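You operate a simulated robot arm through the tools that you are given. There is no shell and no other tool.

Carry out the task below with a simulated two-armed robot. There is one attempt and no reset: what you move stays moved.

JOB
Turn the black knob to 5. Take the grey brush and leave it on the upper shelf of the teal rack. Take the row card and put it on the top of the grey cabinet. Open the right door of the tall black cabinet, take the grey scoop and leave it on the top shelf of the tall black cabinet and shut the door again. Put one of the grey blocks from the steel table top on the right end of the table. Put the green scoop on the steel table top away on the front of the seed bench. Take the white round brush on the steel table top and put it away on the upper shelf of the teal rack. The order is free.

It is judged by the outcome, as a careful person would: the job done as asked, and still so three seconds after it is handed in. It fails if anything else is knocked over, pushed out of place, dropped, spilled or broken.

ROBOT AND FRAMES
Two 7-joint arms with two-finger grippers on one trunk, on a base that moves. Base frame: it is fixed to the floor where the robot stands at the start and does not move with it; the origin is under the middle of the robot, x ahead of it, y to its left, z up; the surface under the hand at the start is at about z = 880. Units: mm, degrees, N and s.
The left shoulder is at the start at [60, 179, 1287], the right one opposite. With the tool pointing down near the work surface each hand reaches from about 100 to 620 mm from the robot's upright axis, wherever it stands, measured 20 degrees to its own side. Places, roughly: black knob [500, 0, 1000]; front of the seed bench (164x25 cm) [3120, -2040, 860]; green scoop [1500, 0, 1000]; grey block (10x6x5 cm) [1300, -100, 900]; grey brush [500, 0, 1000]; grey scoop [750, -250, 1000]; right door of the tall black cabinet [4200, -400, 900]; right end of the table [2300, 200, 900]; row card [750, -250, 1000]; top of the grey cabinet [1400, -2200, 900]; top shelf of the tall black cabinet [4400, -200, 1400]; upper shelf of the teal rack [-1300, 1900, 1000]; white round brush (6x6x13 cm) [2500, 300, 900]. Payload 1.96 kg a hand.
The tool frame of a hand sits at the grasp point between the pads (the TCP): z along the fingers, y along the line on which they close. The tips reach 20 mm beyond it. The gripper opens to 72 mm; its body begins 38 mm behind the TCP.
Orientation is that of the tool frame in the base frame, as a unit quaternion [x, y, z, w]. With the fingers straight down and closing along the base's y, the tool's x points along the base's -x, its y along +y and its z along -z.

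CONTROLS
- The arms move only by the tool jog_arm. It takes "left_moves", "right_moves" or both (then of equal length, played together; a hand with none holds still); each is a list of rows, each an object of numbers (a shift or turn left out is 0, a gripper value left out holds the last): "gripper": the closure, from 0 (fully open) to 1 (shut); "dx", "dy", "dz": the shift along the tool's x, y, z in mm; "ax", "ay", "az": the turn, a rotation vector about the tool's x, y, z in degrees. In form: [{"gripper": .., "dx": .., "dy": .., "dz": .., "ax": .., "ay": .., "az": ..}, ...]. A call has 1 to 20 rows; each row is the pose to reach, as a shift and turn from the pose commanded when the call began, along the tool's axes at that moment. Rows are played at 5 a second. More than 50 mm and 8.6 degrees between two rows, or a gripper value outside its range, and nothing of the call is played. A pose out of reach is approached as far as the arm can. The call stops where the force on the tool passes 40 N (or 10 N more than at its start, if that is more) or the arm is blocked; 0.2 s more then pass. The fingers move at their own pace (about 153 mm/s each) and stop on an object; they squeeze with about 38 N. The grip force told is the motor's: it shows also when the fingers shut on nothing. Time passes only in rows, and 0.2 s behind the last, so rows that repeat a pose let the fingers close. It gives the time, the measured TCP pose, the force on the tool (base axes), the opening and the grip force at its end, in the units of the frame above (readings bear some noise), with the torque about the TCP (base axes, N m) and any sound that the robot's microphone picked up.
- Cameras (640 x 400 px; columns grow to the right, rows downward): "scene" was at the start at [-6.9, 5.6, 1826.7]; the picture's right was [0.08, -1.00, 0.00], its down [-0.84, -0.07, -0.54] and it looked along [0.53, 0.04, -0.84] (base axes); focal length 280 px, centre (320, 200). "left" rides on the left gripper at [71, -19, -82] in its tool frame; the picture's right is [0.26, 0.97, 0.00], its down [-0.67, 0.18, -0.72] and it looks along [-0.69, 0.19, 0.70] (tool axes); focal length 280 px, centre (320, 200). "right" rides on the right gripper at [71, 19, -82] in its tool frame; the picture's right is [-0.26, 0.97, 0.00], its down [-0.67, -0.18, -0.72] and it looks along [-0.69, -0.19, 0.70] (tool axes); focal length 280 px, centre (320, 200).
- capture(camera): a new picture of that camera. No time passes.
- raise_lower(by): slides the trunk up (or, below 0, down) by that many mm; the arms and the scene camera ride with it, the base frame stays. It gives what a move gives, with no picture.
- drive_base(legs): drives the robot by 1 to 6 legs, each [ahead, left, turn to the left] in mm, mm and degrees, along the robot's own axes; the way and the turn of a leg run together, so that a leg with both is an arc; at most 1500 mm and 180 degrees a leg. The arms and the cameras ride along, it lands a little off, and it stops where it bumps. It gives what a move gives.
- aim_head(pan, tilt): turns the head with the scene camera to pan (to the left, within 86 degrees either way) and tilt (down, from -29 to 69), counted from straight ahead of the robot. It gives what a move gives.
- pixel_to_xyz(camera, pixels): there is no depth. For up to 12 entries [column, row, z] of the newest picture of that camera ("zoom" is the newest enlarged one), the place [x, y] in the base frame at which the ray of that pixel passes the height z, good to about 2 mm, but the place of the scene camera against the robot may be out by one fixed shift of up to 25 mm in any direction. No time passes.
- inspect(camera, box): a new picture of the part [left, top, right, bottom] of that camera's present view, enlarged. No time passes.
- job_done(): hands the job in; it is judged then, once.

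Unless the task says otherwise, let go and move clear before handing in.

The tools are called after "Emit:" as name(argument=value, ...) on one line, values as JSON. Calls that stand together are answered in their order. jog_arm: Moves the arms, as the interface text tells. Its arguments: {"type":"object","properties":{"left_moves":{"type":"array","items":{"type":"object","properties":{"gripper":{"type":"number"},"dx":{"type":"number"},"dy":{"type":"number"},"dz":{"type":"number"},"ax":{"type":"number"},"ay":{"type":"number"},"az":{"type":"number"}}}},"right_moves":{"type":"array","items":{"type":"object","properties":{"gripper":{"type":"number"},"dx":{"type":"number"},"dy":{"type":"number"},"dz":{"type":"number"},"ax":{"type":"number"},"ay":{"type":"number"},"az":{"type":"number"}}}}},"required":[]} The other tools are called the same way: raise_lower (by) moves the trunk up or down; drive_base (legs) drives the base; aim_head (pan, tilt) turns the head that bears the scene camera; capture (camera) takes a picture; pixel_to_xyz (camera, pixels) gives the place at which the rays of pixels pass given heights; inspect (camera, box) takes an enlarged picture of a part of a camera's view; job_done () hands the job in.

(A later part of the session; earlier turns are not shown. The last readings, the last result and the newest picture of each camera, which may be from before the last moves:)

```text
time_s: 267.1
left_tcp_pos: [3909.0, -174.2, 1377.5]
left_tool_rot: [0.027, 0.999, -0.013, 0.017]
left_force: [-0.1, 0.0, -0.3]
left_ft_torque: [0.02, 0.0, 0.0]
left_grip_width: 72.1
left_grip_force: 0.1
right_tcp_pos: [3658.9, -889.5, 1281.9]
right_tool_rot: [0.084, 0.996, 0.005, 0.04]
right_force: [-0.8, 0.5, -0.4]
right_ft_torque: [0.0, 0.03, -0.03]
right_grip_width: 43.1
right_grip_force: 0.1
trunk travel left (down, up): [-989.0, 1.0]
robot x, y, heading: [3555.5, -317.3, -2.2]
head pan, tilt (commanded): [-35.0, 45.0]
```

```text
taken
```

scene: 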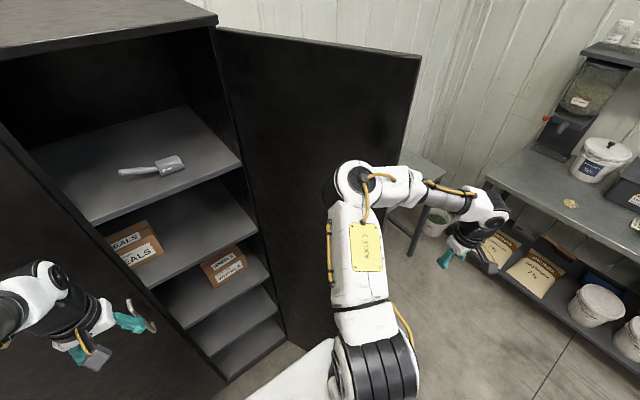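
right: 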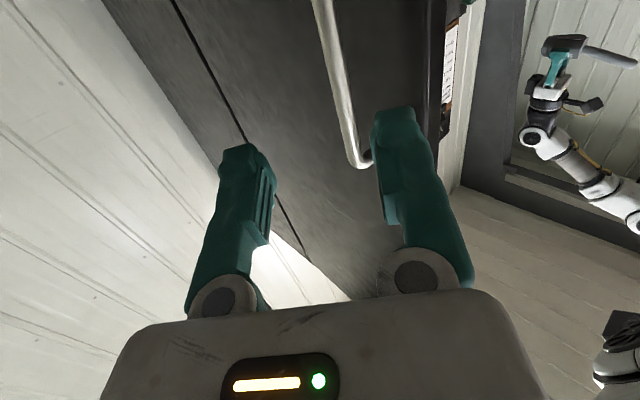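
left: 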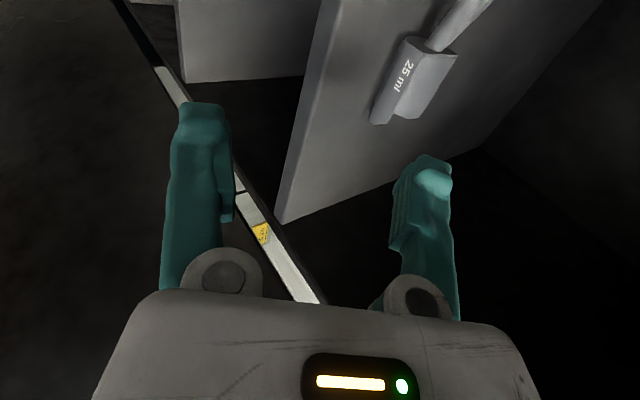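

The turn stopped because the right elbow met the inside of the door at its stop; the door is otherwise fine. I'll turn back clockwise to free it, and go round to the outside of the door to push it shut from there.

Emit:
drive_base(legs=[[0, 0, -88]])

Emit:
aim_head(pan=0, tilt=45)

Emit:
capture(camera="scene")

```text
time_s: 271.1
left_tcp_pos: [3725.6, -681.5, 1372.6]
left_tool_rot: [0.7, 0.714, -0.016, -0.003]
left_force: [-0.3, -0.1, 0.3]
left_ft_torque: [-0.04, -0.04, 0.02]
left_grip_width: 71.9
left_grip_force: 0.1
right_tcp_pos: [2992.4, -481.8, 1281.1]
right_tool_rot: [0.74, 0.672, -0.019, 0.027]
right_force: [-0.2, 0.5, -0.5]
right_ft_torque: [-0.03, 0.01, 0.0]
right_grip_width: 43.1
right_grip_force: 0.0
trunk travel left (down, up): [-989.0, 1.0]
robot x, y, heading: [3556.0, -316.1, -88.6]
head pan, tilt (commanded): [-35.0, 45.0]
```

```text
time_s: 272.1
left_tcp_pos: [3725.0, -682.4, 1371.5]
left_tool_rot: [0.701, 0.713, -0.016, -0.003]
left_force: [-0.1, 0.0, 0.0]
left_ft_torque: [0.02, -0.02, 0.0]
left_grip_width: 72.2
left_grip_force: 0.1
right_tcp_pos: [2992.2, -480.9, 1279.7]
right_tool_rot: [0.74, 0.672, -0.019, 0.027]
right_force: [0.1, -0.5, 0.1]
right_ft_torque: [0.03, -0.02, 0.02]
right_grip_width: 43.3
right_grip_force: 0.0
trunk travel left (down, up): [-989.0, 1.0]
robot x, y, heading: [3553.4, -318.6, -88.3]
head pan, tilt (commanded): [0.0, 45.0]
```

```text
taken
```

scene: 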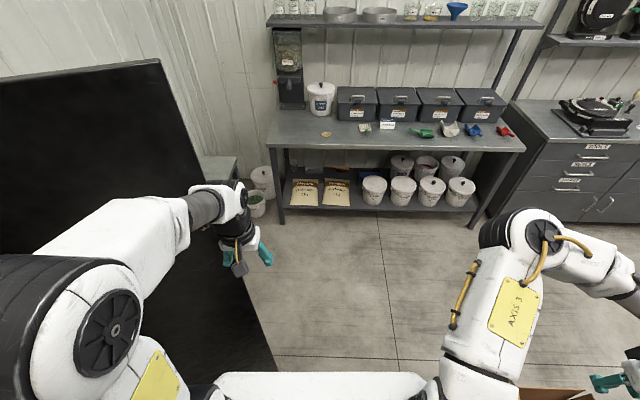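

The door edge is close to the left hand, so I'll sidestep right first, then drive past and turn to face the door from outside.

Emit:
drive_base(legs=[[0, -90, 0], [780, 0, 0], [0, 0, 88]])

Emit:
aim_head(pan=15, tilt=40)

Emit:
capture(camera="scene")

```text
time_s: 280.8
left_tcp_pos: [3859.8, -929.3, 1371.8]
left_tool_rot: [0.001, 1.0, -0.012, 0.009]
left_force: [-1.3, 0.4, -0.2]
left_ft_torque: [0.0, -0.01, 0.01]
left_grip_width: 72.3
left_grip_force: 0.0
right_tcp_pos: [3645.3, -1658.3, 1280.6]
right_tool_rot: [0.057, 0.998, 0.006, 0.033]
right_force: [0.0, -0.2, -0.6]
right_ft_torque: [-0.02, 0.0, -0.01]
right_grip_width: 43.1
right_grip_force: 0.1
trunk travel left (down, up): [-989.0, 1.0]
robot x, y, heading: [3495.1, -1093.3, 0.6]
head pan, tilt (commanded): [0.0, 45.0]
```

```text
time_s: 281.5
left_tcp_pos: [3859.3, -929.4, 1372.2]
left_tool_rot: [0.001, 1.0, -0.013, 0.009]
left_force: [0.4, 0.0, -0.5]
left_ft_torque: [0.01, 0.01, 0.01]
left_grip_width: 71.8
left_grip_force: 0.0
right_tcp_pos: [3644.4, -1658.0, 1280.6]
right_tool_rot: [0.057, 0.998, 0.004, 0.032]
right_force: [1.1, 0.0, -0.2]
right_ft_torque: [0.01, 0.0, -0.02]
right_grip_width: 43.3
right_grip_force: 0.1
trunk travel left (down, up): [-989.0, 1.0]
robot x, y, heading: [3491.5, -1093.1, 0.5]
head pan, tilt (commanded): [15.0, 40.0]
```

```text
taken
```

scene: 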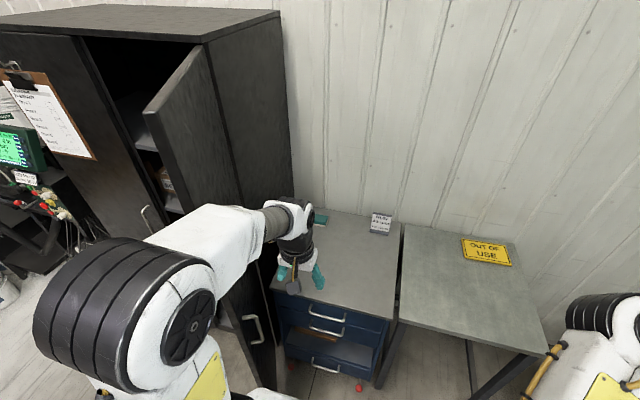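

The door stands at ~112°, its outer face toward me with the handle at (255,330). I'll sidestep left so the left hand pushes the door gently toward closing.

Emit:
drive_base(legs=[[0, 250, 0]])

Emit:
capture(camera="scene")

```text
time_s: 283.4
left_tcp_pos: [3859.5, -686.1, 1372.0]
left_tool_rot: [0.004, 1.0, -0.011, 0.009]
left_force: [1.2, 0.7, -0.1]
left_ft_torque: [0.0, 0.0, 0.01]
left_grip_width: 72.0
left_grip_force: 0.1
right_tcp_pos: [3641.1, -1412.2, 1280.0]
right_tool_rot: [0.059, 0.998, 0.006, 0.033]
right_force: [-0.5, 0.0, -0.1]
right_ft_torque: [0.01, -0.03, 0.01]
right_grip_width: 43.4
right_grip_force: 0.0
trunk travel left (down, up): [-989.0, 1.0]
robot x, y, heading: [3491.6, -843.9, 0.3]
head pan, tilt (commanded): [15.0, 40.0]
```

```text
taken
```

scene: 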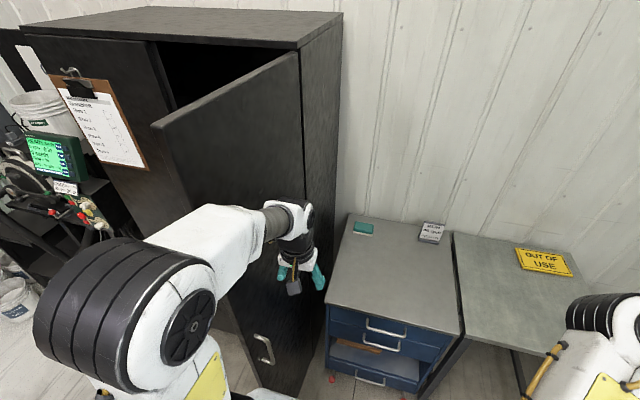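

The hand moves the door without blocking. I'll continue 230 mm.

Emit:
drive_base(legs=[[0, 230, 0]])

Emit:
capture(camera="scene")

```text
time_s: 285.1
left_tcp_pos: [3854.7, -449.3, 1372.2]
left_tool_rot: [0.001, 1.0, -0.012, 0.009]
left_force: [0.1, -0.3, -0.1]
left_ft_torque: [0.04, 0.0, -0.01]
left_grip_width: 71.9
left_grip_force: 0.0
right_tcp_pos: [3642.3, -1178.0, 1278.9]
right_tool_rot: [0.057, 0.998, 0.007, 0.032]
right_force: [0.3, -0.3, 0.2]
right_ft_torque: [0.01, -0.02, 0.04]
right_grip_width: 43.0
right_grip_force: 0.0
trunk travel left (down, up): [-989.0, 1.0]
robot x, y, heading: [3490.5, -609.9, 0.8]
head pan, tilt (commanded): [15.0, 40.0]
```

```text
taken
```

scene: 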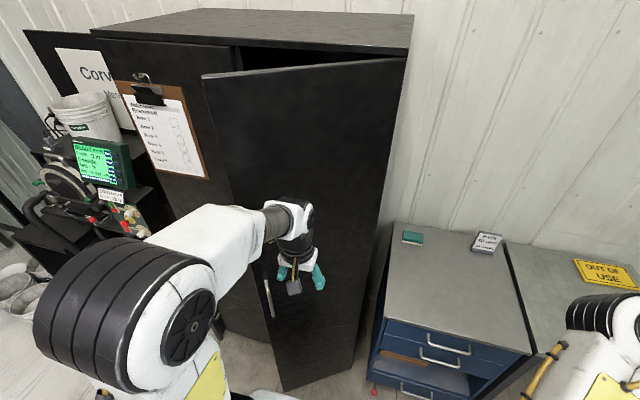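

The door is about half closed. I'll move diagonally forward-left so the hand pushes nearer the door's free edge.

Emit:
drive_base(legs=[[120, 130, 0], [90, 0, 0]])

Emit:
capture(camera="scene")

```text
time_s: 287.3
left_tcp_pos: [4053.8, -319.3, 1373.8]
left_tool_rot: [0.001, 1.0, -0.013, 0.013]
left_force: [-0.4, 0.2, 0.3]
left_ft_torque: [0.02, -0.05, 0.0]
left_grip_width: 71.9
left_grip_force: 0.1
right_tcp_pos: [3841.7, -1047.5, 1280.1]
right_tool_rot: [0.058, 0.998, 0.006, 0.035]
right_force: [-0.4, 0.1, -0.3]
right_ft_torque: [-0.02, -0.03, 0.02]
right_grip_width: 43.2
right_grip_force: 0.1
trunk travel left (down, up): [-989.0, 1.0]
robot x, y, heading: [3696.9, -485.6, 0.5]
head pan, tilt (commanded): [15.0, 40.0]
```

```text
taken
```

scene: 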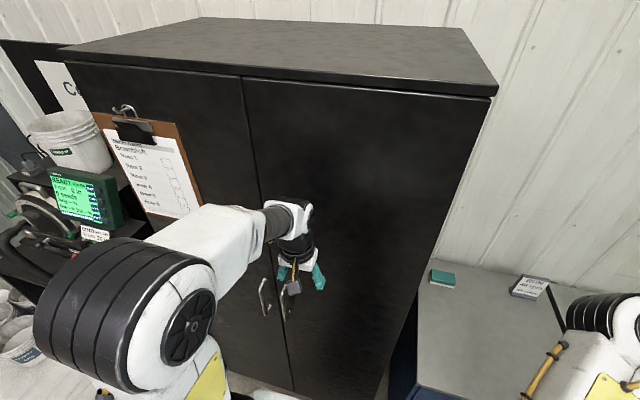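

Emit:
inspect(camera="scene", box=[180, 50, 360, 180])

Emit:
inspect(camera="scene", box=[200, 180, 420, 400])

Emit:
capture(camera="left")

```text
3.08 times, centred on (270, 115) of scene
```

zoom: 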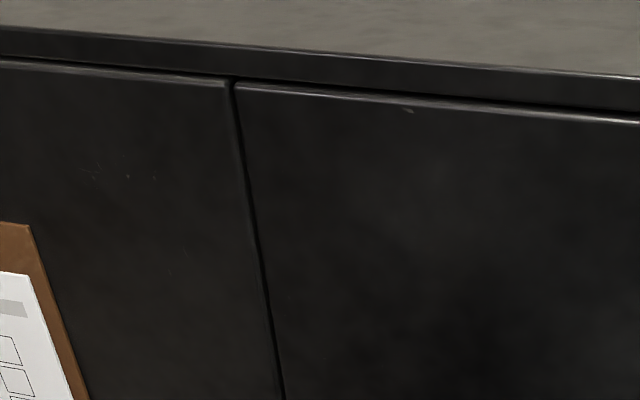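

```text
1.82 times, centred on (310, 290) of scene
```

zoom: 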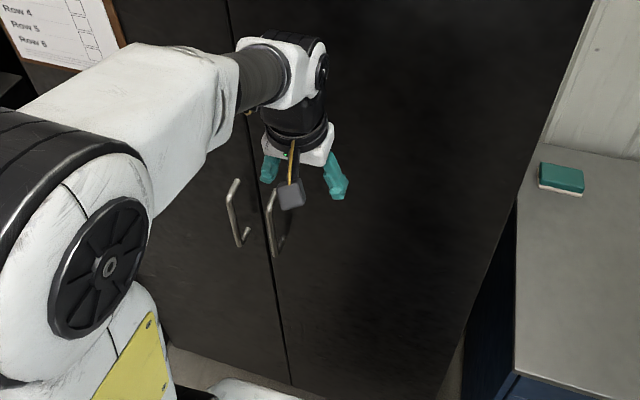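

```text
taken
```

left: 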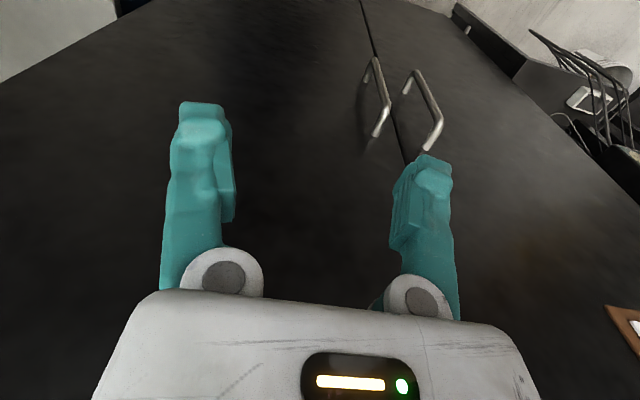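

The right door looks shut or nearly so. I'll press it home gently with the left hand, watching the force.

Emit:
jog_arm(left_moves=[{"dx": -20}, {"dx": -40}, {"dx": -55}, {"dx": -65}, {"dx": -75}, {"dx": -83}])

Emit:
capture(camera="left")

Emit:
inspect(camera="scene", box=[180, 50, 360, 180])

```text
time_s: 288.3
left_tcp_pos: [4118.7, -317.5, 1370.0]
left_tool_rot: [0.001, 1.0, -0.012, 0.01]
left_force: [-0.5, 0.4, 0.3]
left_ft_torque: [-0.01, 0.0, 0.0]
left_grip_width: 72.0
left_grip_force: 0.1
left hand out of reach, approached as far as the arm can: row 4
right_tcp_pos: [3845.9, -1046.2, 1280.0]
right_tool_rot: [0.056, 0.998, 0.006, 0.034]
right_force: [-1.2, -0.5, 0.1]
right_ft_torque: [-0.03, -0.02, -0.01]
right_grip_width: 43.3
right_grip_force: 0.1
trunk travel left (down, up): [-989.0, 1.0]
robot x, y, heading: [3692.3, -481.2, 0.9]
head pan, tilt (commanded): [15.0, 40.0]
stopped in row 4 (left hand): the force on the tool passed its limit at 52 N (the readings are from after the stop); the commanded pose is now the measured one
```

```text
taken
```

left: 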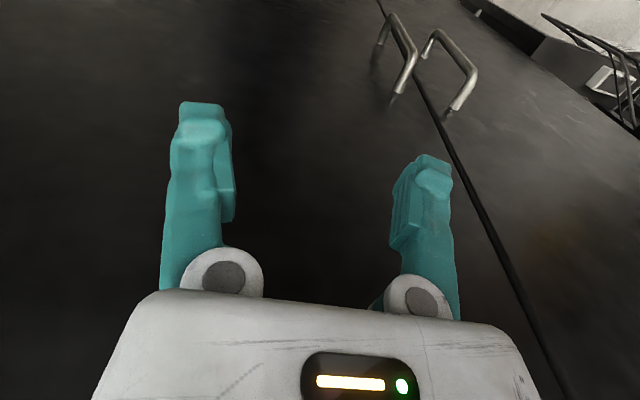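

```text
3.08 times, centred on (270, 115) of scene
```

zoom: 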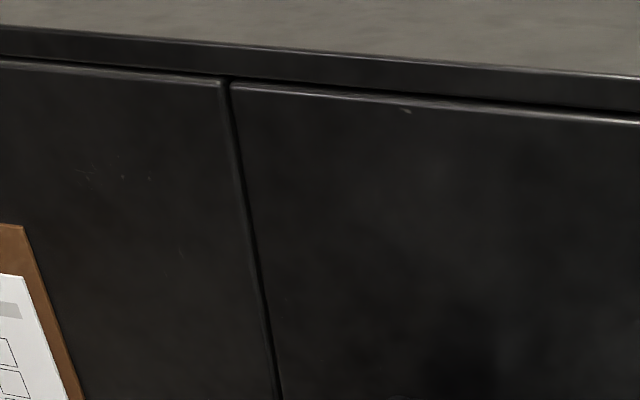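

The push met a firm stop (52 N) — the door is home. I'll pull the hand back, back off, and check that both doors are flush.

Emit:
jog_arm(left_moves=[{"dx": 20}, {"dx": 45}, {"dx": 70}])

Emit:
drive_base(legs=[[-200, 0, 0]])

Emit:
capture(camera="scene")

Emit:
capture(camera="left")

```text
time_s: 289.1
left_tcp_pos: [4049.5, -317.3, 1369.6]
left_tool_rot: [0.001, 1.0, -0.012, 0.008]
left_force: [0.4, 1.0, 0.7]
left_ft_torque: [0.01, -0.01, 0.0]
left_grip_width: 72.2
left_grip_force: 0.0
right_tcp_pos: [3847.0, -1046.6, 1279.9]
right_tool_rot: [0.057, 0.998, 0.006, 0.033]
right_force: [0.3, 0.7, 0.4]
right_ft_torque: [0.0, 0.03, 0.03]
right_grip_width: 43.3
right_grip_force: 0.1
trunk travel left (down, up): [-989.0, 1.0]
robot x, y, heading: [3698.6, -478.4, 0.7]
head pan, tilt (commanded): [15.0, 40.0]
```

```text
time_s: 290.7
left_tcp_pos: [3859.8, -319.3, 1366.9]
left_tool_rot: [0.001, 1.0, -0.011, 0.007]
left_force: [1.1, -0.1, 0.6]
left_ft_torque: [0.01, 0.04, 0.05]
left_grip_width: 71.8
left_grip_force: 0.1
right_tcp_pos: [3658.7, -1049.2, 1279.5]
right_tool_rot: [0.056, 0.998, 0.006, 0.031]
right_force: [0.0, -0.1, 0.0]
right_ft_torque: [0.03, 0.03, 0.02]
right_grip_width: 43.4
right_grip_force: 0.1
trunk travel left (down, up): [-989.0, 1.0]
robot x, y, heading: [3494.0, -484.4, 0.9]
head pan, tilt (commanded): [15.0, 40.0]
```

```text
taken
```

scene: 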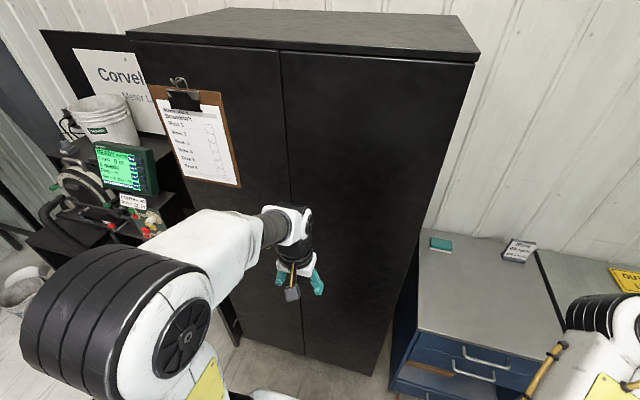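

```text
taken
```

left: 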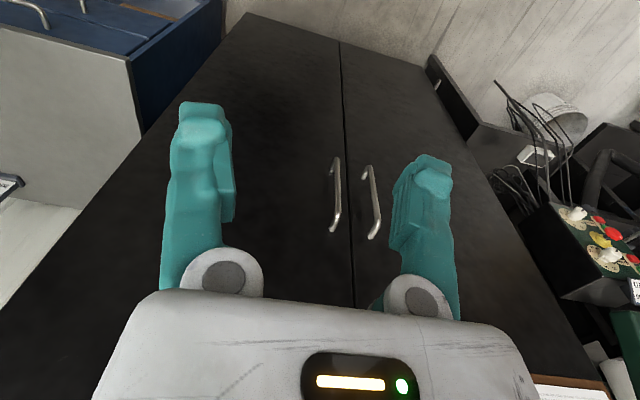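

Both doors are flush (left-cam [335–375,160–240]), so the cabinet part is done. I'll lower the trunk again and bring the right arm round low, so that its elbow comes back to a normal position.

Emit:
raise_lower(by=-57)

Emit:
jog_arm(right_moves=[{"dx": 4, "dy": 20, "dz": 40}, {"dx": 9, "dy": 41, "dz": 80}, {"dx": 13, "dy": 61, "dz": 120}, {"dx": 18, "dy": 81, "dz": 160}, {"dx": 22, "dy": 102, "dz": 200}, {"dx": 27, "dy": 122, "dz": 240}, {"dx": 31, "dy": 142, "dz": 270}, {"dx": 5, "dy": 179, "dz": 270}, {"dx": -21, "dy": 216, "dz": 270}, {"dx": -47, "dy": 254, "dz": 270}, {"dx": -73, "dy": 291, "dz": 270}, {"dx": -99, "dy": 328, "dz": 270}])

Emit:
aim_head(pan=-25, tilt=55)

Emit:
capture(camera="scene")

```text
time_s: 291.6
left_tcp_pos: [3855.0, -319.8, 1310.1]
left_tool_rot: [0.0, 1.0, -0.012, 0.009]
left_force: [0.3, 0.7, -0.5]
left_ft_torque: [-0.03, -0.04, 0.0]
left_grip_width: 72.2
left_grip_force: 0.1
right_tcp_pos: [3653.4, -1048.5, 1223.3]
right_tool_rot: [0.057, 0.998, 0.005, 0.032]
right_force: [0.6, 0.1, -1.0]
right_ft_torque: [0.03, 0.03, 0.0]
right_grip_width: 43.3
right_grip_force: 0.1
trunk travel left (down, up): [-932.0, 58.0]
robot x, y, heading: [3500.4, -487.1, 0.8]
head pan, tilt (commanded): [15.0, 40.0]
```

```text
time_s: 294.2
left_tcp_pos: [3856.0, -318.7, 1310.2]
left_tool_rot: [0.001, 1.0, -0.013, 0.009]
left_force: [0.4, 0.1, -0.3]
left_ft_torque: [-0.02, -0.01, 0.02]
left_grip_width: 71.8
left_grip_force: 0.0
right_tcp_pos: [3809.2, -731.7, 966.6]
right_tool_rot: [0.056, 0.998, 0.005, 0.032]
right_force: [-0.2, 0.2, -0.3]
right_ft_torque: [-0.02, -0.03, 0.0]
right_grip_width: 43.2
right_grip_force: 0.2
trunk travel left (down, up): [-932.0, 58.0]
robot x, y, heading: [3498.4, -484.9, 0.9]
head pan, tilt (commanded): [15.0, 40.0]
```

```text
time_s: 295.3
left_tcp_pos: [3855.5, -319.1, 1311.5]
left_tool_rot: [0.001, 1.0, -0.013, 0.009]
left_force: [0.6, -0.7, 0.2]
left_ft_torque: [-0.04, -0.02, 0.0]
left_grip_width: 72.0
left_grip_force: 0.1
right_tcp_pos: [3807.7, -734.7, 966.3]
right_tool_rot: [0.056, 0.998, 0.006, 0.033]
right_force: [0.2, -0.2, -0.1]
right_ft_torque: [-0.01, 0.01, 0.03]
right_grip_width: 43.3
right_grip_force: 0.0
trunk travel left (down, up): [-932.0, 58.0]
robot x, y, heading: [3498.1, -481.9, 0.9]
head pan, tilt (commanded): [-25.0, 55.0]
```

```text
taken
```

scene: 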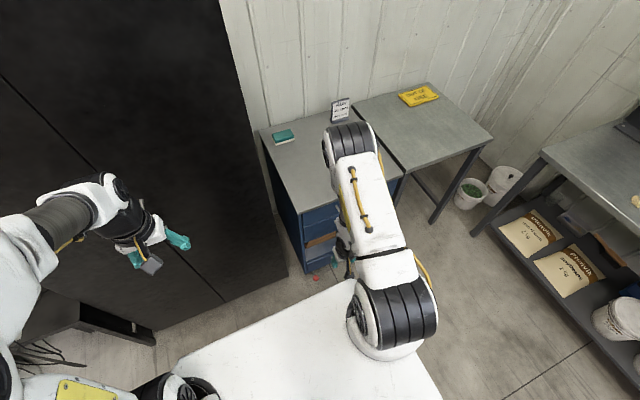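

The elbow is up front now rather than across my chest. I'll raise the right hand back to its park position.

Emit:
jog_arm(right_moves=[{"dx": -10, "dy": 18, "dz": -40, "az": -1, "ay": 0.6}, {"dx": -20, "dy": 36, "dz": -80, "az": -2, "ay": 1.2}, {"dx": -29, "dy": 54, "dz": -120, "az": -3.5, "ay": 1.8}, {"dx": -39, "dy": 72, "dz": -160, "az": -5, "ay": 2.4}, {"dx": -48, "dy": 90, "dz": -200, "az": -6, "ay": 3}, {"dx": -58, "dy": 107, "dz": -240, "az": -7, "ay": 3.6}, {"dx": -58, "dy": 107, "dz": -280, "az": -7, "ay": 3.6}, {"dx": -58, "dy": 107, "dz": -315, "az": -7, "ay": 3.6, "gripper": 0}])

Emit:
capture(camera="scene")

```text
time_s: 297.1
left_tcp_pos: [3854.8, -319.7, 1311.2]
left_tool_rot: [0.0, 1.0, -0.012, 0.009]
left_force: [1.0, 0.9, 0.2]
left_ft_torque: [0.0, -0.03, 0.0]
left_grip_width: 71.9
left_grip_force: 0.0
right_tcp_pos: [3854.2, -633.1, 1287.4]
right_tool_rot: [-0.006, 1.0, 0.005, 0.002]
right_force: [0.5, 0.4, -0.4]
right_ft_torque: [-0.01, -0.01, -0.01]
right_grip_width: 71.9
right_grip_force: 0.1
trunk travel left (down, up): [-932.0, 58.0]
robot x, y, heading: [3496.9, -487.1, 0.7]
head pan, tilt (commanded): [-25.0, 55.0]
```

```text
taken
```

scene: 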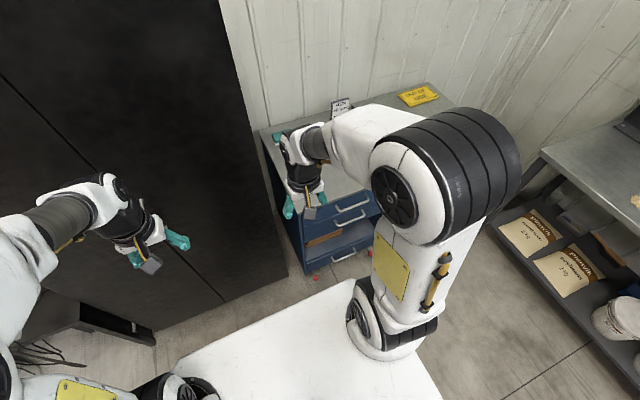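

The right arm is back to normal. Now I'll drive back along the aisle to the grey blocks on the steel table.

Emit:
drive_base(legs=[[0, -420, 0], [-1500, 0, 0], [-600, 0, 0], [0, 0, 89.5], [330, 0, 0]])

Emit:
aim_head(pan=0, tilt=50)

Emit:
capture(camera="scene")

Emit:
capture(camera="left")

```text
time_s: 315.4
left_tcp_pos: [1184.0, -321.8, 1312.7]
left_tool_rot: [0.737, -0.675, 0.002, -0.016]
left_force: [-0.3, 0.7, 0.5]
left_ft_torque: [-0.01, -0.03, 0.03]
left_grip_width: 71.8
left_grip_force: 0.0
right_tcp_pos: [1497.1, -293.4, 1286.3]
right_tool_rot: [0.741, -0.671, -0.005, 0.002]
right_force: [-0.5, -1.3, 0.0]
right_ft_torque: [0.03, 0.01, 0.0]
right_grip_width: 72.0
right_grip_force: 0.0
trunk travel left (down, up): [-932.0, 58.0]
robot x, y, heading: [1379.1, -658.8, 95.9]
head pan, tilt (commanded): [-25.0, 55.0]
```

```text
time_s: 316.3
left_tcp_pos: [1183.6, -318.4, 1311.6]
left_tool_rot: [0.737, -0.675, 0.003, -0.015]
left_force: [-0.7, -0.1, -0.3]
left_ft_torque: [-0.02, 0.0, 0.01]
left_grip_width: 72.2
left_grip_force: 0.1
right_tcp_pos: [1497.7, -291.3, 1285.3]
right_tool_rot: [0.741, -0.671, -0.004, 0.003]
right_force: [-0.4, 0.2, -1.1]
right_ft_torque: [-0.05, -0.01, -0.02]
right_grip_width: 72.3
right_grip_force: 0.0
trunk travel left (down, up): [-932.0, 58.0]
robot x, y, heading: [1379.8, -661.3, 96.1]
head pan, tilt (commanded): [0.0, 50.0]
```

```text
taken
```

scene: 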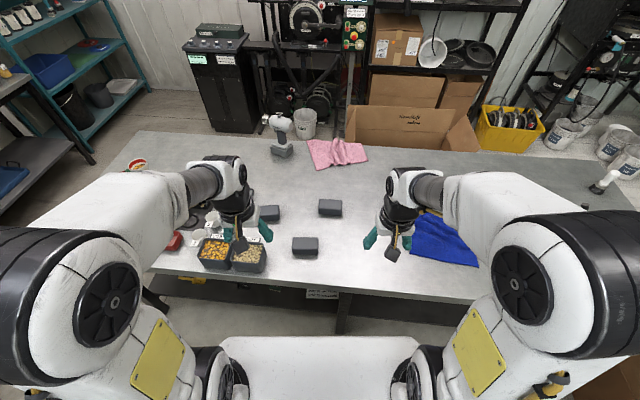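

```text
taken
```

left: 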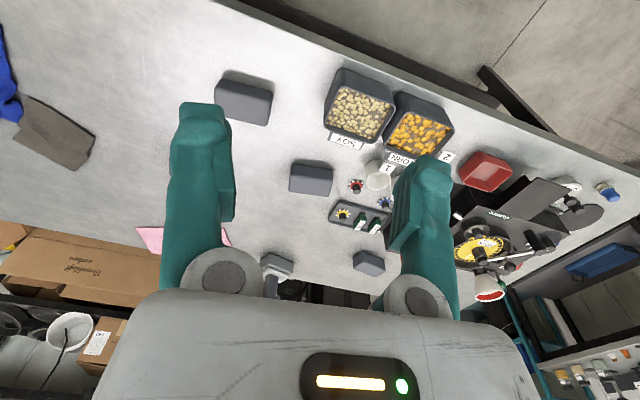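

Emit:
pixel_to_xyz(camera="left", pixels=[[215, 110, 930], [268, 124, 930], [272, 92, 930], [222, 76, 930], [243, 100, 930]])

Emit:
inspect(camera="left", box=[180, 50, 320, 210])

Emit:
drive_base(legs=[[0, 0, -6], [110, 0, 0]])

```text
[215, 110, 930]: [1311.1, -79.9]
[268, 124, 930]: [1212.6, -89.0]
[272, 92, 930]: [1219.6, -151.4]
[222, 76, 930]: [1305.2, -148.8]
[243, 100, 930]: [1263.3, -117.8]
```

```text
2.50 times, centred on (250, 130) of left
```

zoom: 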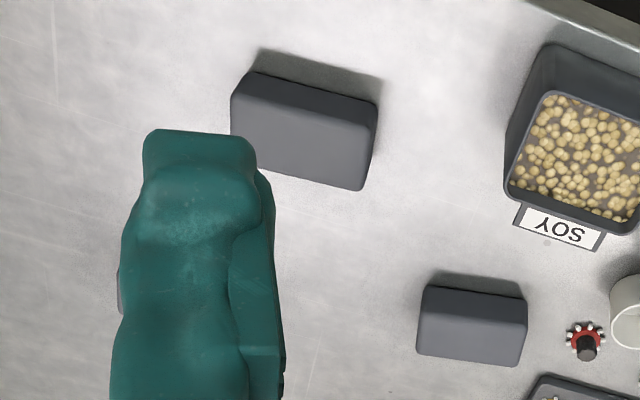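

```text
time_s: 318.1
left_tcp_pos: [1219.8, -194.1, 1312.8]
left_tool_rot: [-0.702, 0.712, -0.002, 0.015]
left_force: [0.2, 0.6, -0.8]
left_ft_torque: [0.0, 0.03, -0.01]
left_grip_width: 71.9
left_grip_force: 0.0
right_tcp_pos: [1533.7, -198.8, 1286.5]
right_tool_rot: [-0.706, 0.708, 0.005, -0.002]
right_force: [1.1, 0.2, -0.6]
right_ft_torque: [0.03, 0.0, 0.01]
right_grip_width: 72.2
right_grip_force: 0.1
trunk travel left (down, up): [-932.0, 58.0]
robot x, y, heading: [1376.2, -549.6, 89.9]
head pan, tilt (commanded): [0.0, 50.0]
```

The block's top is centred near (1260,-110), long side along x. I'll turn the left hand 90° above it and look.

Emit:
jog_arm(left_moves=[{"dx": -8, "dy": -4, "dz": 20, "az": 8}, {"dx": -15, "dy": -7, "dz": 40, "az": 16}, {"dx": -23, "dy": -11, "dz": 60, "az": 24}, {"dx": -31, "dy": -15, "dz": 80, "az": 32}, {"dx": -38, "dy": -18, "dz": 100, "az": 40}, {"dx": -46, "dy": -22, "dz": 120, "az": 48}, {"dx": -54, "dy": -26, "dz": 140, "az": 56}, {"dx": -61, "dy": -29, "dz": 160, "az": 64}, {"dx": -69, "dy": -33, "dz": 185, "az": 72}, {"dx": -77, "dy": -37, "dz": 210, "az": 80}, {"dx": -84, "dy": -40, "dz": 240, "az": 88}])

Emit:
capture(camera="left")

Emit:
capture(camera="scene")

```text
time_s: 320.5
left_tcp_pos: [1266.8, -102.8, 1071.9]
left_tool_rot: [-0.008, 1.0, 0.008, 0.012]
left_force: [0.1, -0.3, -1.2]
left_ft_torque: [0.02, 0.02, 0.01]
left_grip_width: 72.1
left_grip_force: 0.1
right_tcp_pos: [1533.3, -195.5, 1285.3]
right_tool_rot: [-0.706, 0.708, 0.005, -0.003]
right_force: [0.8, -0.1, 0.3]
right_ft_torque: [-0.01, 0.02, 0.02]
right_grip_width: 72.1
right_grip_force: 0.0
trunk travel left (down, up): [-932.0, 58.0]
robot x, y, heading: [1379.9, -550.8, 90.1]
head pan, tilt (commanded): [0.0, 50.0]
```

```text
taken
```

left: 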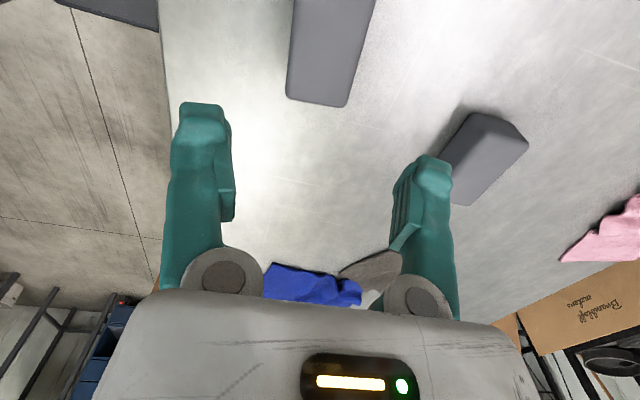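

```text
taken
```

scene: 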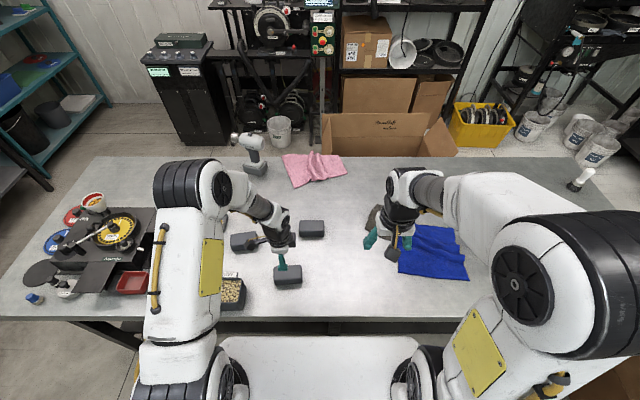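

Emit:
pixel_to_xyz(camera="left", pixels=[[288, 80, 930], [350, 90, 930], [297, 3, 930], [374, 3, 930], [287, 97, 910], [345, 107, 910]])

Emit:
inspect(camera="left", box=[250, 0, 410, 120])

```text
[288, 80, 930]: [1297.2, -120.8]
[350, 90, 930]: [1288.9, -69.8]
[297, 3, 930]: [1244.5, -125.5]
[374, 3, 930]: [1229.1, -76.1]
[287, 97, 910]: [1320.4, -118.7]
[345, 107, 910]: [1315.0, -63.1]
```

```text
3.33 times, centred on (330, 60) of left
```

zoom: 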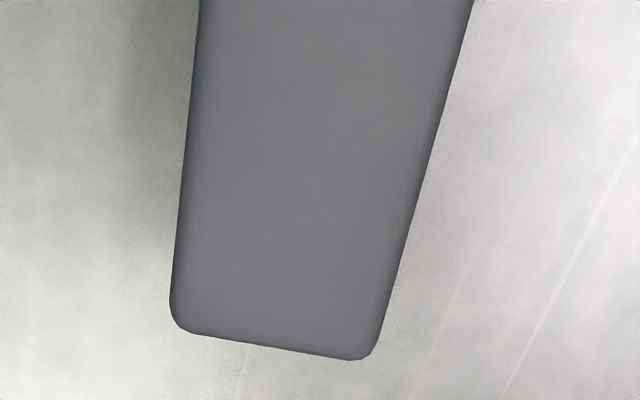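

The block is about 50 mm wide, centred near (1260,-99.5) and turned ~5°. I'll align, lower over it and close.

Emit:
jog_arm(left_moves=[{"dx": 7, "dy": 3, "dz": 40, "az": -5}, {"dx": 7, "dy": 3, "dz": 80, "az": -5}, {"dx": 7, "dy": 3, "dz": 115, "az": -5}, {"dx": 7, "dy": 3, "dz": 140, "az": -5}, {"dx": 7, "dy": 3, "dz": 155, "az": -5}, {"dx": 7, "dy": 3, "dz": 155, "az": -5, "gripper": 1}, {"dx": 7, "dy": 3, "dz": 155, "az": -5}, {"dx": 7, "dy": 3, "dz": 155, "az": -5}])

Emit:
capture(camera="left")

```text
time_s: 322.3
left_tcp_pos: [1262.2, -99.2, 919.6]
left_tool_rot: [-0.054, 0.998, 0.008, 0.012]
left_force: [-1.8, 4.6, 8.1]
left_ft_torque: [0.09, -0.01, -0.02]
left_grip_width: 53.7
left_grip_force: 38.8
right_tcp_pos: [1533.8, -196.1, 1285.7]
right_tool_rot: [-0.706, 0.709, 0.005, -0.002]
right_force: [0.1, 0.7, 0.1]
right_ft_torque: [0.01, 0.01, -0.01]
right_grip_width: 72.2
right_grip_force: 0.0
trunk travel left (down, up): [-932.0, 58.0]
robot x, y, heading: [1377.0, -550.0, 90.0]
head pan, tilt (commanded): [0.0, 50.0]
```

```text
taken
```

left: 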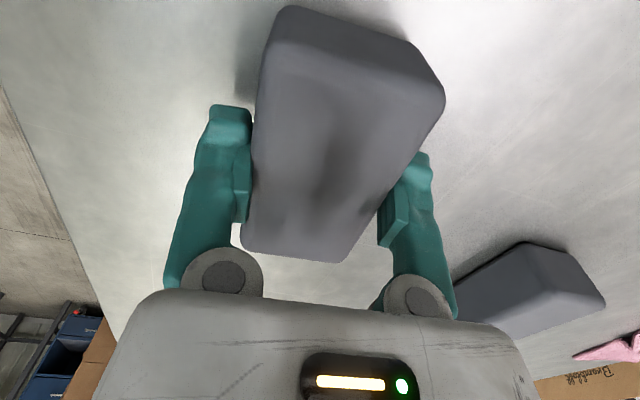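

The block is gripped at 53.7 mm. I'll lift it.

Emit:
jog_arm(left_moves=[{"dz": -10}, {"dz": -40}, {"dz": -80}, {"dz": -120}, {"dz": -160}])

Emit:
capture(camera="left")

```text
time_s: 323.5
left_tcp_pos: [1260.7, -103.2, 1074.8]
left_tool_rot: [-0.055, 0.998, 0.007, 0.013]
left_force: [-0.8, 0.3, 0.5]
left_ft_torque: [0.02, -0.02, 0.01]
left_grip_width: 53.5
left_grip_force: 38.0
right_tcp_pos: [1533.6, -197.5, 1286.1]
right_tool_rot: [-0.706, 0.708, 0.004, -0.003]
right_force: [0.5, -0.4, -0.6]
right_ft_torque: [0.01, 0.02, 0.01]
right_grip_width: 71.9
right_grip_force: 0.1
trunk travel left (down, up): [-932.0, 58.0]
robot x, y, heading: [1376.5, -547.8, 90.2]
head pan, tilt (commanded): [0.0, 50.0]
```

```text
taken
```

left: 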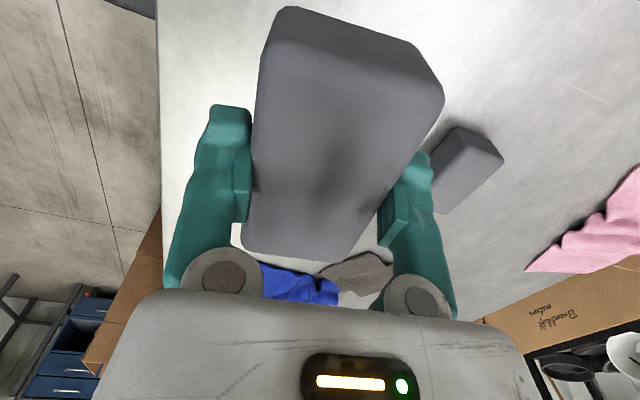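

The block is in hand. I'll park the left arm and drive round the aisle to the table's right end.

Emit:
jog_arm(left_moves=[{"dx": 4, "dy": -6, "dz": -22, "az": -7.6}, {"dx": 8, "dy": -12, "dz": -43, "az": -15.2}, {"dx": 13, "dy": -18, "dz": -64, "az": -22.8}, {"dx": 17, "dy": -24, "dz": -85, "az": -30.4}, {"dx": 21, "dy": -31, "dz": -107, "az": -38}, {"dx": 25, "dy": -37, "dz": -128, "az": -45.6}, {"dx": 30, "dy": -43, "dz": -150, "az": -53.2}, {"dx": 34, "dy": -49, "dz": -171, "az": -60.8}, {"dx": 38, "dy": -55, "dz": -192, "az": -68.4}, {"dx": 42, "dy": -61, "dz": -214, "az": -76}, {"dx": 46.7, "dy": -67, "dz": -235, "az": -83.7}])

Emit:
drive_base(legs=[[-370, 0, 0], [0, 0, -90], [1500, 0, 0], [570, 0, 0]])

```text
time_s: 325.9
left_tcp_pos: [1213.6, -178.5, 1312.8]
left_tool_rot: [0.707, -0.707, 0.003, -0.015]
left_force: [0.3, 0.0, 0.2]
left_ft_torque: [0.05, 0.01, 0.0]
left_grip_width: 53.3
left_grip_force: 38.3
right_tcp_pos: [1534.2, -198.1, 1285.1]
right_tool_rot: [-0.705, 0.709, 0.006, -0.002]
right_force: [0.7, 0.2, -0.9]
right_ft_torque: [-0.03, -0.02, 0.02]
right_grip_width: 72.0
right_grip_force: 0.1
trunk travel left (down, up): [-932.0, 58.0]
robot x, y, heading: [1380.6, -550.1, 89.9]
head pan, tilt (commanded): [0.0, 50.0]
```

```text
time_s: 342.0
left_tcp_pos: [3823.8, -837.1, 1312.6]
left_tool_rot: [0.019, 1.0, -0.013, 0.008]
left_force: [0.8, 0.6, 0.2]
left_ft_torque: [-0.03, -0.03, -0.01]
left_grip_width: 53.6
left_grip_force: 37.8
right_tcp_pos: [3792.0, -1155.9, 1286.9]
right_tool_rot: [0.018, 1.0, 0.005, 0.001]
right_force: [0.8, -0.4, -0.3]
right_ft_torque: [0.01, -0.01, -0.02]
right_grip_width: 71.9
right_grip_force: 0.1
trunk travel left (down, up): [-932.0, 58.0]
robot x, y, heading: [3451.3, -990.4, -2.0]
head pan, tilt (commanded): [0.0, 50.0]
```

Emit:
drive_base(legs=[[0, 0, 2], [0, 1230, 0]])

Emit:
aim_head(pan=86, tilt=30)

Emit:
capture(camera="scene")

```text
time_s: 348.7
left_tcp_pos: [3827.5, 422.2, 1312.4]
left_tool_rot: [0.005, 1.0, -0.013, 0.009]
left_force: [1.0, 0.0, -0.8]
left_ft_torque: [-0.01, -0.01, 0.0]
left_grip_width: 53.4
left_grip_force: 38.1
right_tcp_pos: [3803.9, 101.4, 1285.9]
right_tool_rot: [0.008, 1.0, 0.005, 0.003]
right_force: [0.3, 0.1, -0.3]
right_ft_torque: [-0.01, -0.03, -0.02]
right_grip_width: 72.2
right_grip_force: 0.0
trunk travel left (down, up): [-932.0, 58.0]
robot x, y, heading: [3452.0, 259.8, -0.8]
head pan, tilt (commanded): [0.0, 50.0]
```

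```text
time_s: 350.3
left_tcp_pos: [3827.5, 424.0, 1312.9]
left_tool_rot: [0.006, 1.0, -0.012, 0.009]
left_force: [0.4, 0.1, -0.3]
left_ft_torque: [0.0, -0.02, 0.01]
left_grip_width: 53.4
left_grip_force: 37.4
right_tcp_pos: [3804.1, 102.1, 1286.0]
right_tool_rot: [0.007, 1.0, 0.006, 0.002]
right_force: [-0.3, 0.2, -0.4]
right_ft_torque: [0.0, -0.02, -0.01]
right_grip_width: 71.9
right_grip_force: 0.1
trunk travel left (down, up): [-932.0, 58.0]
robot x, y, heading: [3453.1, 261.6, -0.7]
head pan, tilt (commanded): [85.9, 30.0]
```

```text
taken
```

scene: 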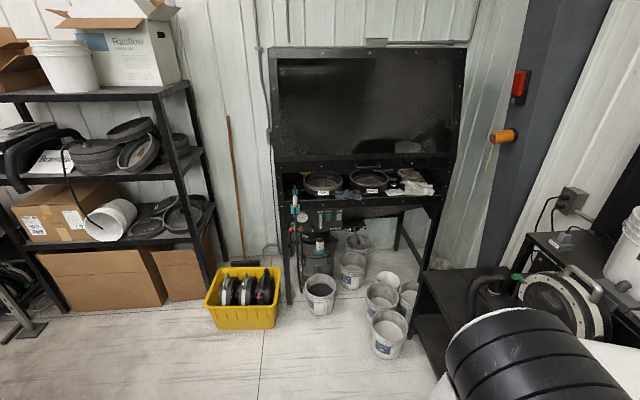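

Emit:
pixel_to_xyz(camera="scene", pixels=[[388, 358, 0], [440, 375, 0], [410, 330, 0], [245, 328, 0], [320, 312, 0], [430, 265, 450], [480, 385, 300]])

Emit:
drive_base(legs=[[0, 0, 90]])

Emit:
aim_head(pan=60, tilt=45)

Emit:
capture(camera="scene")

```text
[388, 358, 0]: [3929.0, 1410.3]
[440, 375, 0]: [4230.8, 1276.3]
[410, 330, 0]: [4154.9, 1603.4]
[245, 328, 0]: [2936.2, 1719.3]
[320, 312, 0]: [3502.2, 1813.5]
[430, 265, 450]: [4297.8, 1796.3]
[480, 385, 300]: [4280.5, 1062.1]
```

```text
time_s: 354.5
left_tcp_pos: [3287.5, 633.5, 1313.0]
left_tool_rot: [-0.705, 0.709, -0.003, 0.014]
left_force: [0.2, 0.2, 0.6]
left_ft_torque: [0.0, -0.01, -0.02]
left_grip_width: 53.6
left_grip_force: 38.5
right_tcp_pos: [3607.9, 613.1, 1286.5]
right_tool_rot: [-0.704, 0.71, 0.004, -0.003]
right_force: [-1.0, 0.7, 0.6]
right_ft_torque: [0.01, 0.01, -0.02]
right_grip_width: 72.1
right_grip_force: 0.1
trunk travel left (down, up): [-932.0, 58.0]
robot x, y, heading: [3456.3, 260.5, 89.8]
head pan, tilt (commanded): [85.9, 30.0]
```

```text
time_s: 355.4
left_tcp_pos: [3287.7, 635.0, 1311.9]
left_tool_rot: [-0.705, 0.709, -0.003, 0.014]
left_force: [-0.1, 0.4, -0.3]
left_ft_torque: [0.01, -0.03, 0.0]
left_grip_width: 53.3
left_grip_force: 37.8
right_tcp_pos: [3608.6, 613.7, 1285.6]
right_tool_rot: [-0.705, 0.709, 0.005, -0.002]
right_force: [-0.6, 0.3, 1.0]
right_ft_torque: [0.02, -0.01, 0.0]
right_grip_width: 71.9
right_grip_force: 0.1
trunk travel left (down, up): [-932.0, 58.0]
robot x, y, heading: [3450.1, 261.4, 89.8]
head pan, tilt (commanded): [60.0, 45.0]
```

```text
taken
```

scene: 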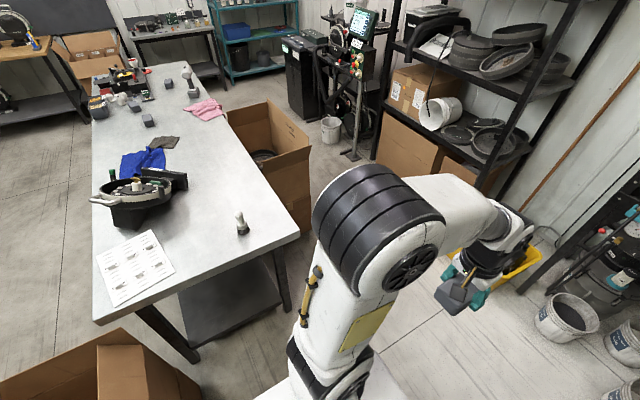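

The right end is in view: white brush at (242,225), paper at (135,265), free space between them. I'll turn to face it and move in.

Emit:
drive_base(legs=[[0, 0, 90], [370, 0, 0]])

Emit:
aim_head(pan=0, tilt=50)

Emit:
capture(camera="scene")

Emit:
capture(camera="right")

Emit:
capture(camera="left")

```text
time_s: 361.7
left_tcp_pos: [2706.0, 88.3, 1312.8]
left_tool_rot: [1.0, 0.005, -0.009, -0.012]
left_force: [-0.4, 0.4, 0.0]
left_ft_torque: [0.0, 0.04, 0.01]
left_grip_width: 53.4
left_grip_force: 37.8
right_tcp_pos: [2720.7, 408.7, 1287.7]
right_tool_rot: [1.0, 0.004, -0.001, 0.006]
right_force: [0.5, 0.1, -0.1]
right_ft_torque: [0.02, 0.0, 0.02]
right_grip_width: 71.9
right_grip_force: 0.0
trunk travel left (down, up): [-932.0, 58.0]
robot x, y, heading: [3073.0, 258.7, -179.3]
head pan, tilt (commanded): [60.0, 45.0]
```

```text
time_s: 363.0
left_tcp_pos: [2703.3, 88.5, 1311.5]
left_tool_rot: [1.0, 0.004, -0.01, -0.012]
left_force: [-0.4, -0.6, -1.1]
left_ft_torque: [-0.03, 0.02, -0.02]
left_grip_width: 53.5
left_grip_force: 38.2
right_tcp_pos: [2719.3, 409.3, 1286.1]
right_tool_rot: [1.0, 0.003, -0.002, 0.005]
right_force: [0.1, -0.7, -0.3]
right_ft_torque: [0.01, 0.0, 0.01]
right_grip_width: 72.1
right_grip_force: 0.1
trunk travel left (down, up): [-932.0, 58.0]
robot x, y, heading: [3076.0, 259.8, -179.2]
head pan, tilt (commanded): [0.0, 50.0]
```

```text
taken
```

scene: 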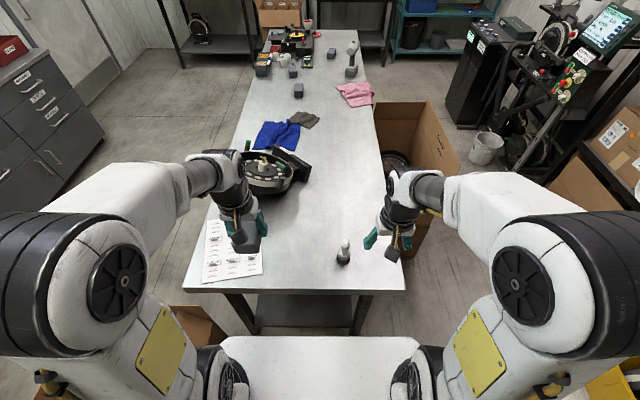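

```text
taken
```

right: 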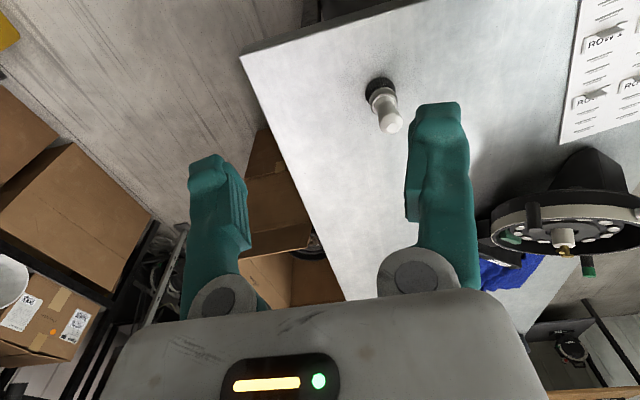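

```text
taken
```

left: 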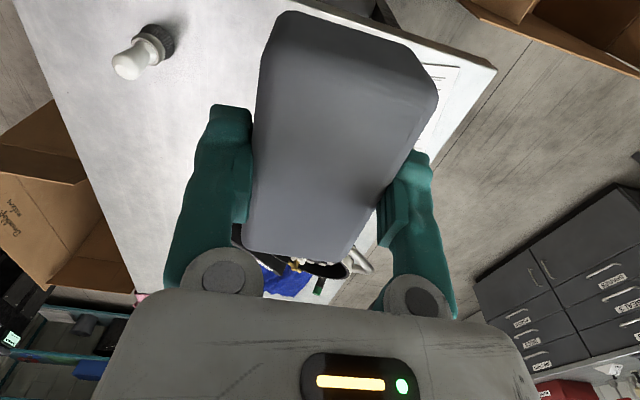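

Emit:
pixel_to_xyz(camera="right", pixels=[[382, 90, 885], [382, 90, 910], [392, 124, 1005], [392, 124, 990], [242, 58, 880], [570, 140, 880], [410, 4, 880]])

Emit:
pixel_to_xyz(camera="left", pixels=[[157, 40, 885], [157, 40, 910], [124, 66, 1005], [124, 66, 990]])

Emit:
pixel_to_xyz(camera="scene", pixels=[[300, 250, 880], [262, 275, 880], [300, 290, 880], [300, 200, 880], [290, 182, 880], [343, 262, 880], [264, 225, 880]])

Emit:
inspect(camera="right", box=[320, 50, 460, 150])

```text
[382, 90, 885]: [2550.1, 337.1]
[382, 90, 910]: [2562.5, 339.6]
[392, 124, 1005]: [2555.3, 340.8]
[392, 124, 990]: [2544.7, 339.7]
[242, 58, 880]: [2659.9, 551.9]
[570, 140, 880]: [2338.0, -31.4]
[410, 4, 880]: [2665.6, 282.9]
```

```text
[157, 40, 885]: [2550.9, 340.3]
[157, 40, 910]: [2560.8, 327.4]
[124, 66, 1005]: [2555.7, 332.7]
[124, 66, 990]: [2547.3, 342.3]
```

```text
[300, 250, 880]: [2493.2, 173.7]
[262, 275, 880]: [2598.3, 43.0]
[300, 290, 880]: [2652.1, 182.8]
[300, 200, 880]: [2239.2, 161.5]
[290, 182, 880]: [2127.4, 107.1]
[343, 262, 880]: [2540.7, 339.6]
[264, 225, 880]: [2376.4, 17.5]
```

```text
4.00 times, centred on (390, 100) of right
```

zoom: 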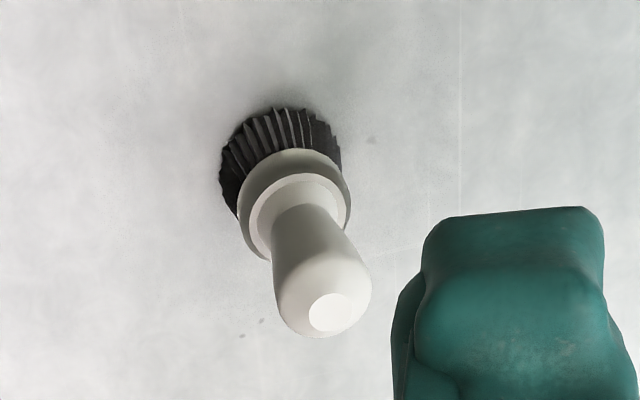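

The white brush stands at (2549,339), top z≈1000, and the free spot for the block is around (2545,175). I'll carry the block there and lower it.

Emit:
jog_arm(left_moves=[{"dx": -18, "dy": -10, "dz": 36}, {"dx": -35, "dy": -19, "dz": 72}, {"dx": -53, "dy": -29, "dz": 108}, {"dx": -71, "dy": -39, "dz": 144}, {"dx": -88, "dy": -48, "dz": 180}, {"dx": -106, "dy": -58, "dz": 216}, {"dx": -124, "dy": -68, "dz": 252}, {"dx": -141, "dy": -77, "dz": 288}, {"dx": -159, "dy": -87, "dz": 322}, {"dx": -159, "dy": -87, "dz": 350}])

Emit:
capture(camera="left")

Emit:
capture(camera="scene")

```text
time_s: 365.2
left_tcp_pos: [2537.8, 184.8, 966.0]
left_tool_rot: [1.0, 0.004, -0.009, -0.012]
left_force: [-0.4, 0.6, 0.3]
left_ft_torque: [0.02, 0.03, 0.03]
left_grip_width: 53.2
left_grip_force: 37.9
right_tcp_pos: [2719.5, 408.9, 1285.3]
right_tool_rot: [1.0, 0.004, -0.002, 0.005]
right_force: [0.8, -0.3, 0.0]
right_ft_torque: [-0.01, 0.01, -0.01]
right_grip_width: 72.3
right_grip_force: 0.0
trunk travel left (down, up): [-932.0, 58.0]
robot x, y, heading: [3074.5, 259.3, -179.4]
head pan, tilt (commanded): [0.0, 50.0]
```

```text
taken
```

left: 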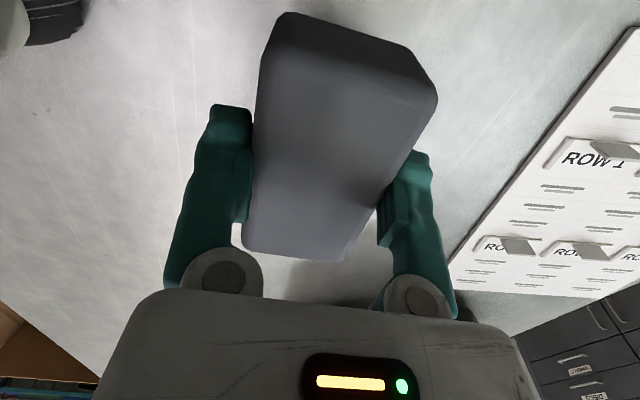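

```text
taken
```

scene: 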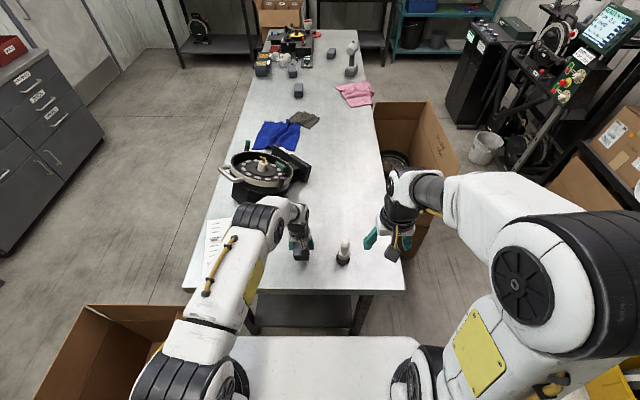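

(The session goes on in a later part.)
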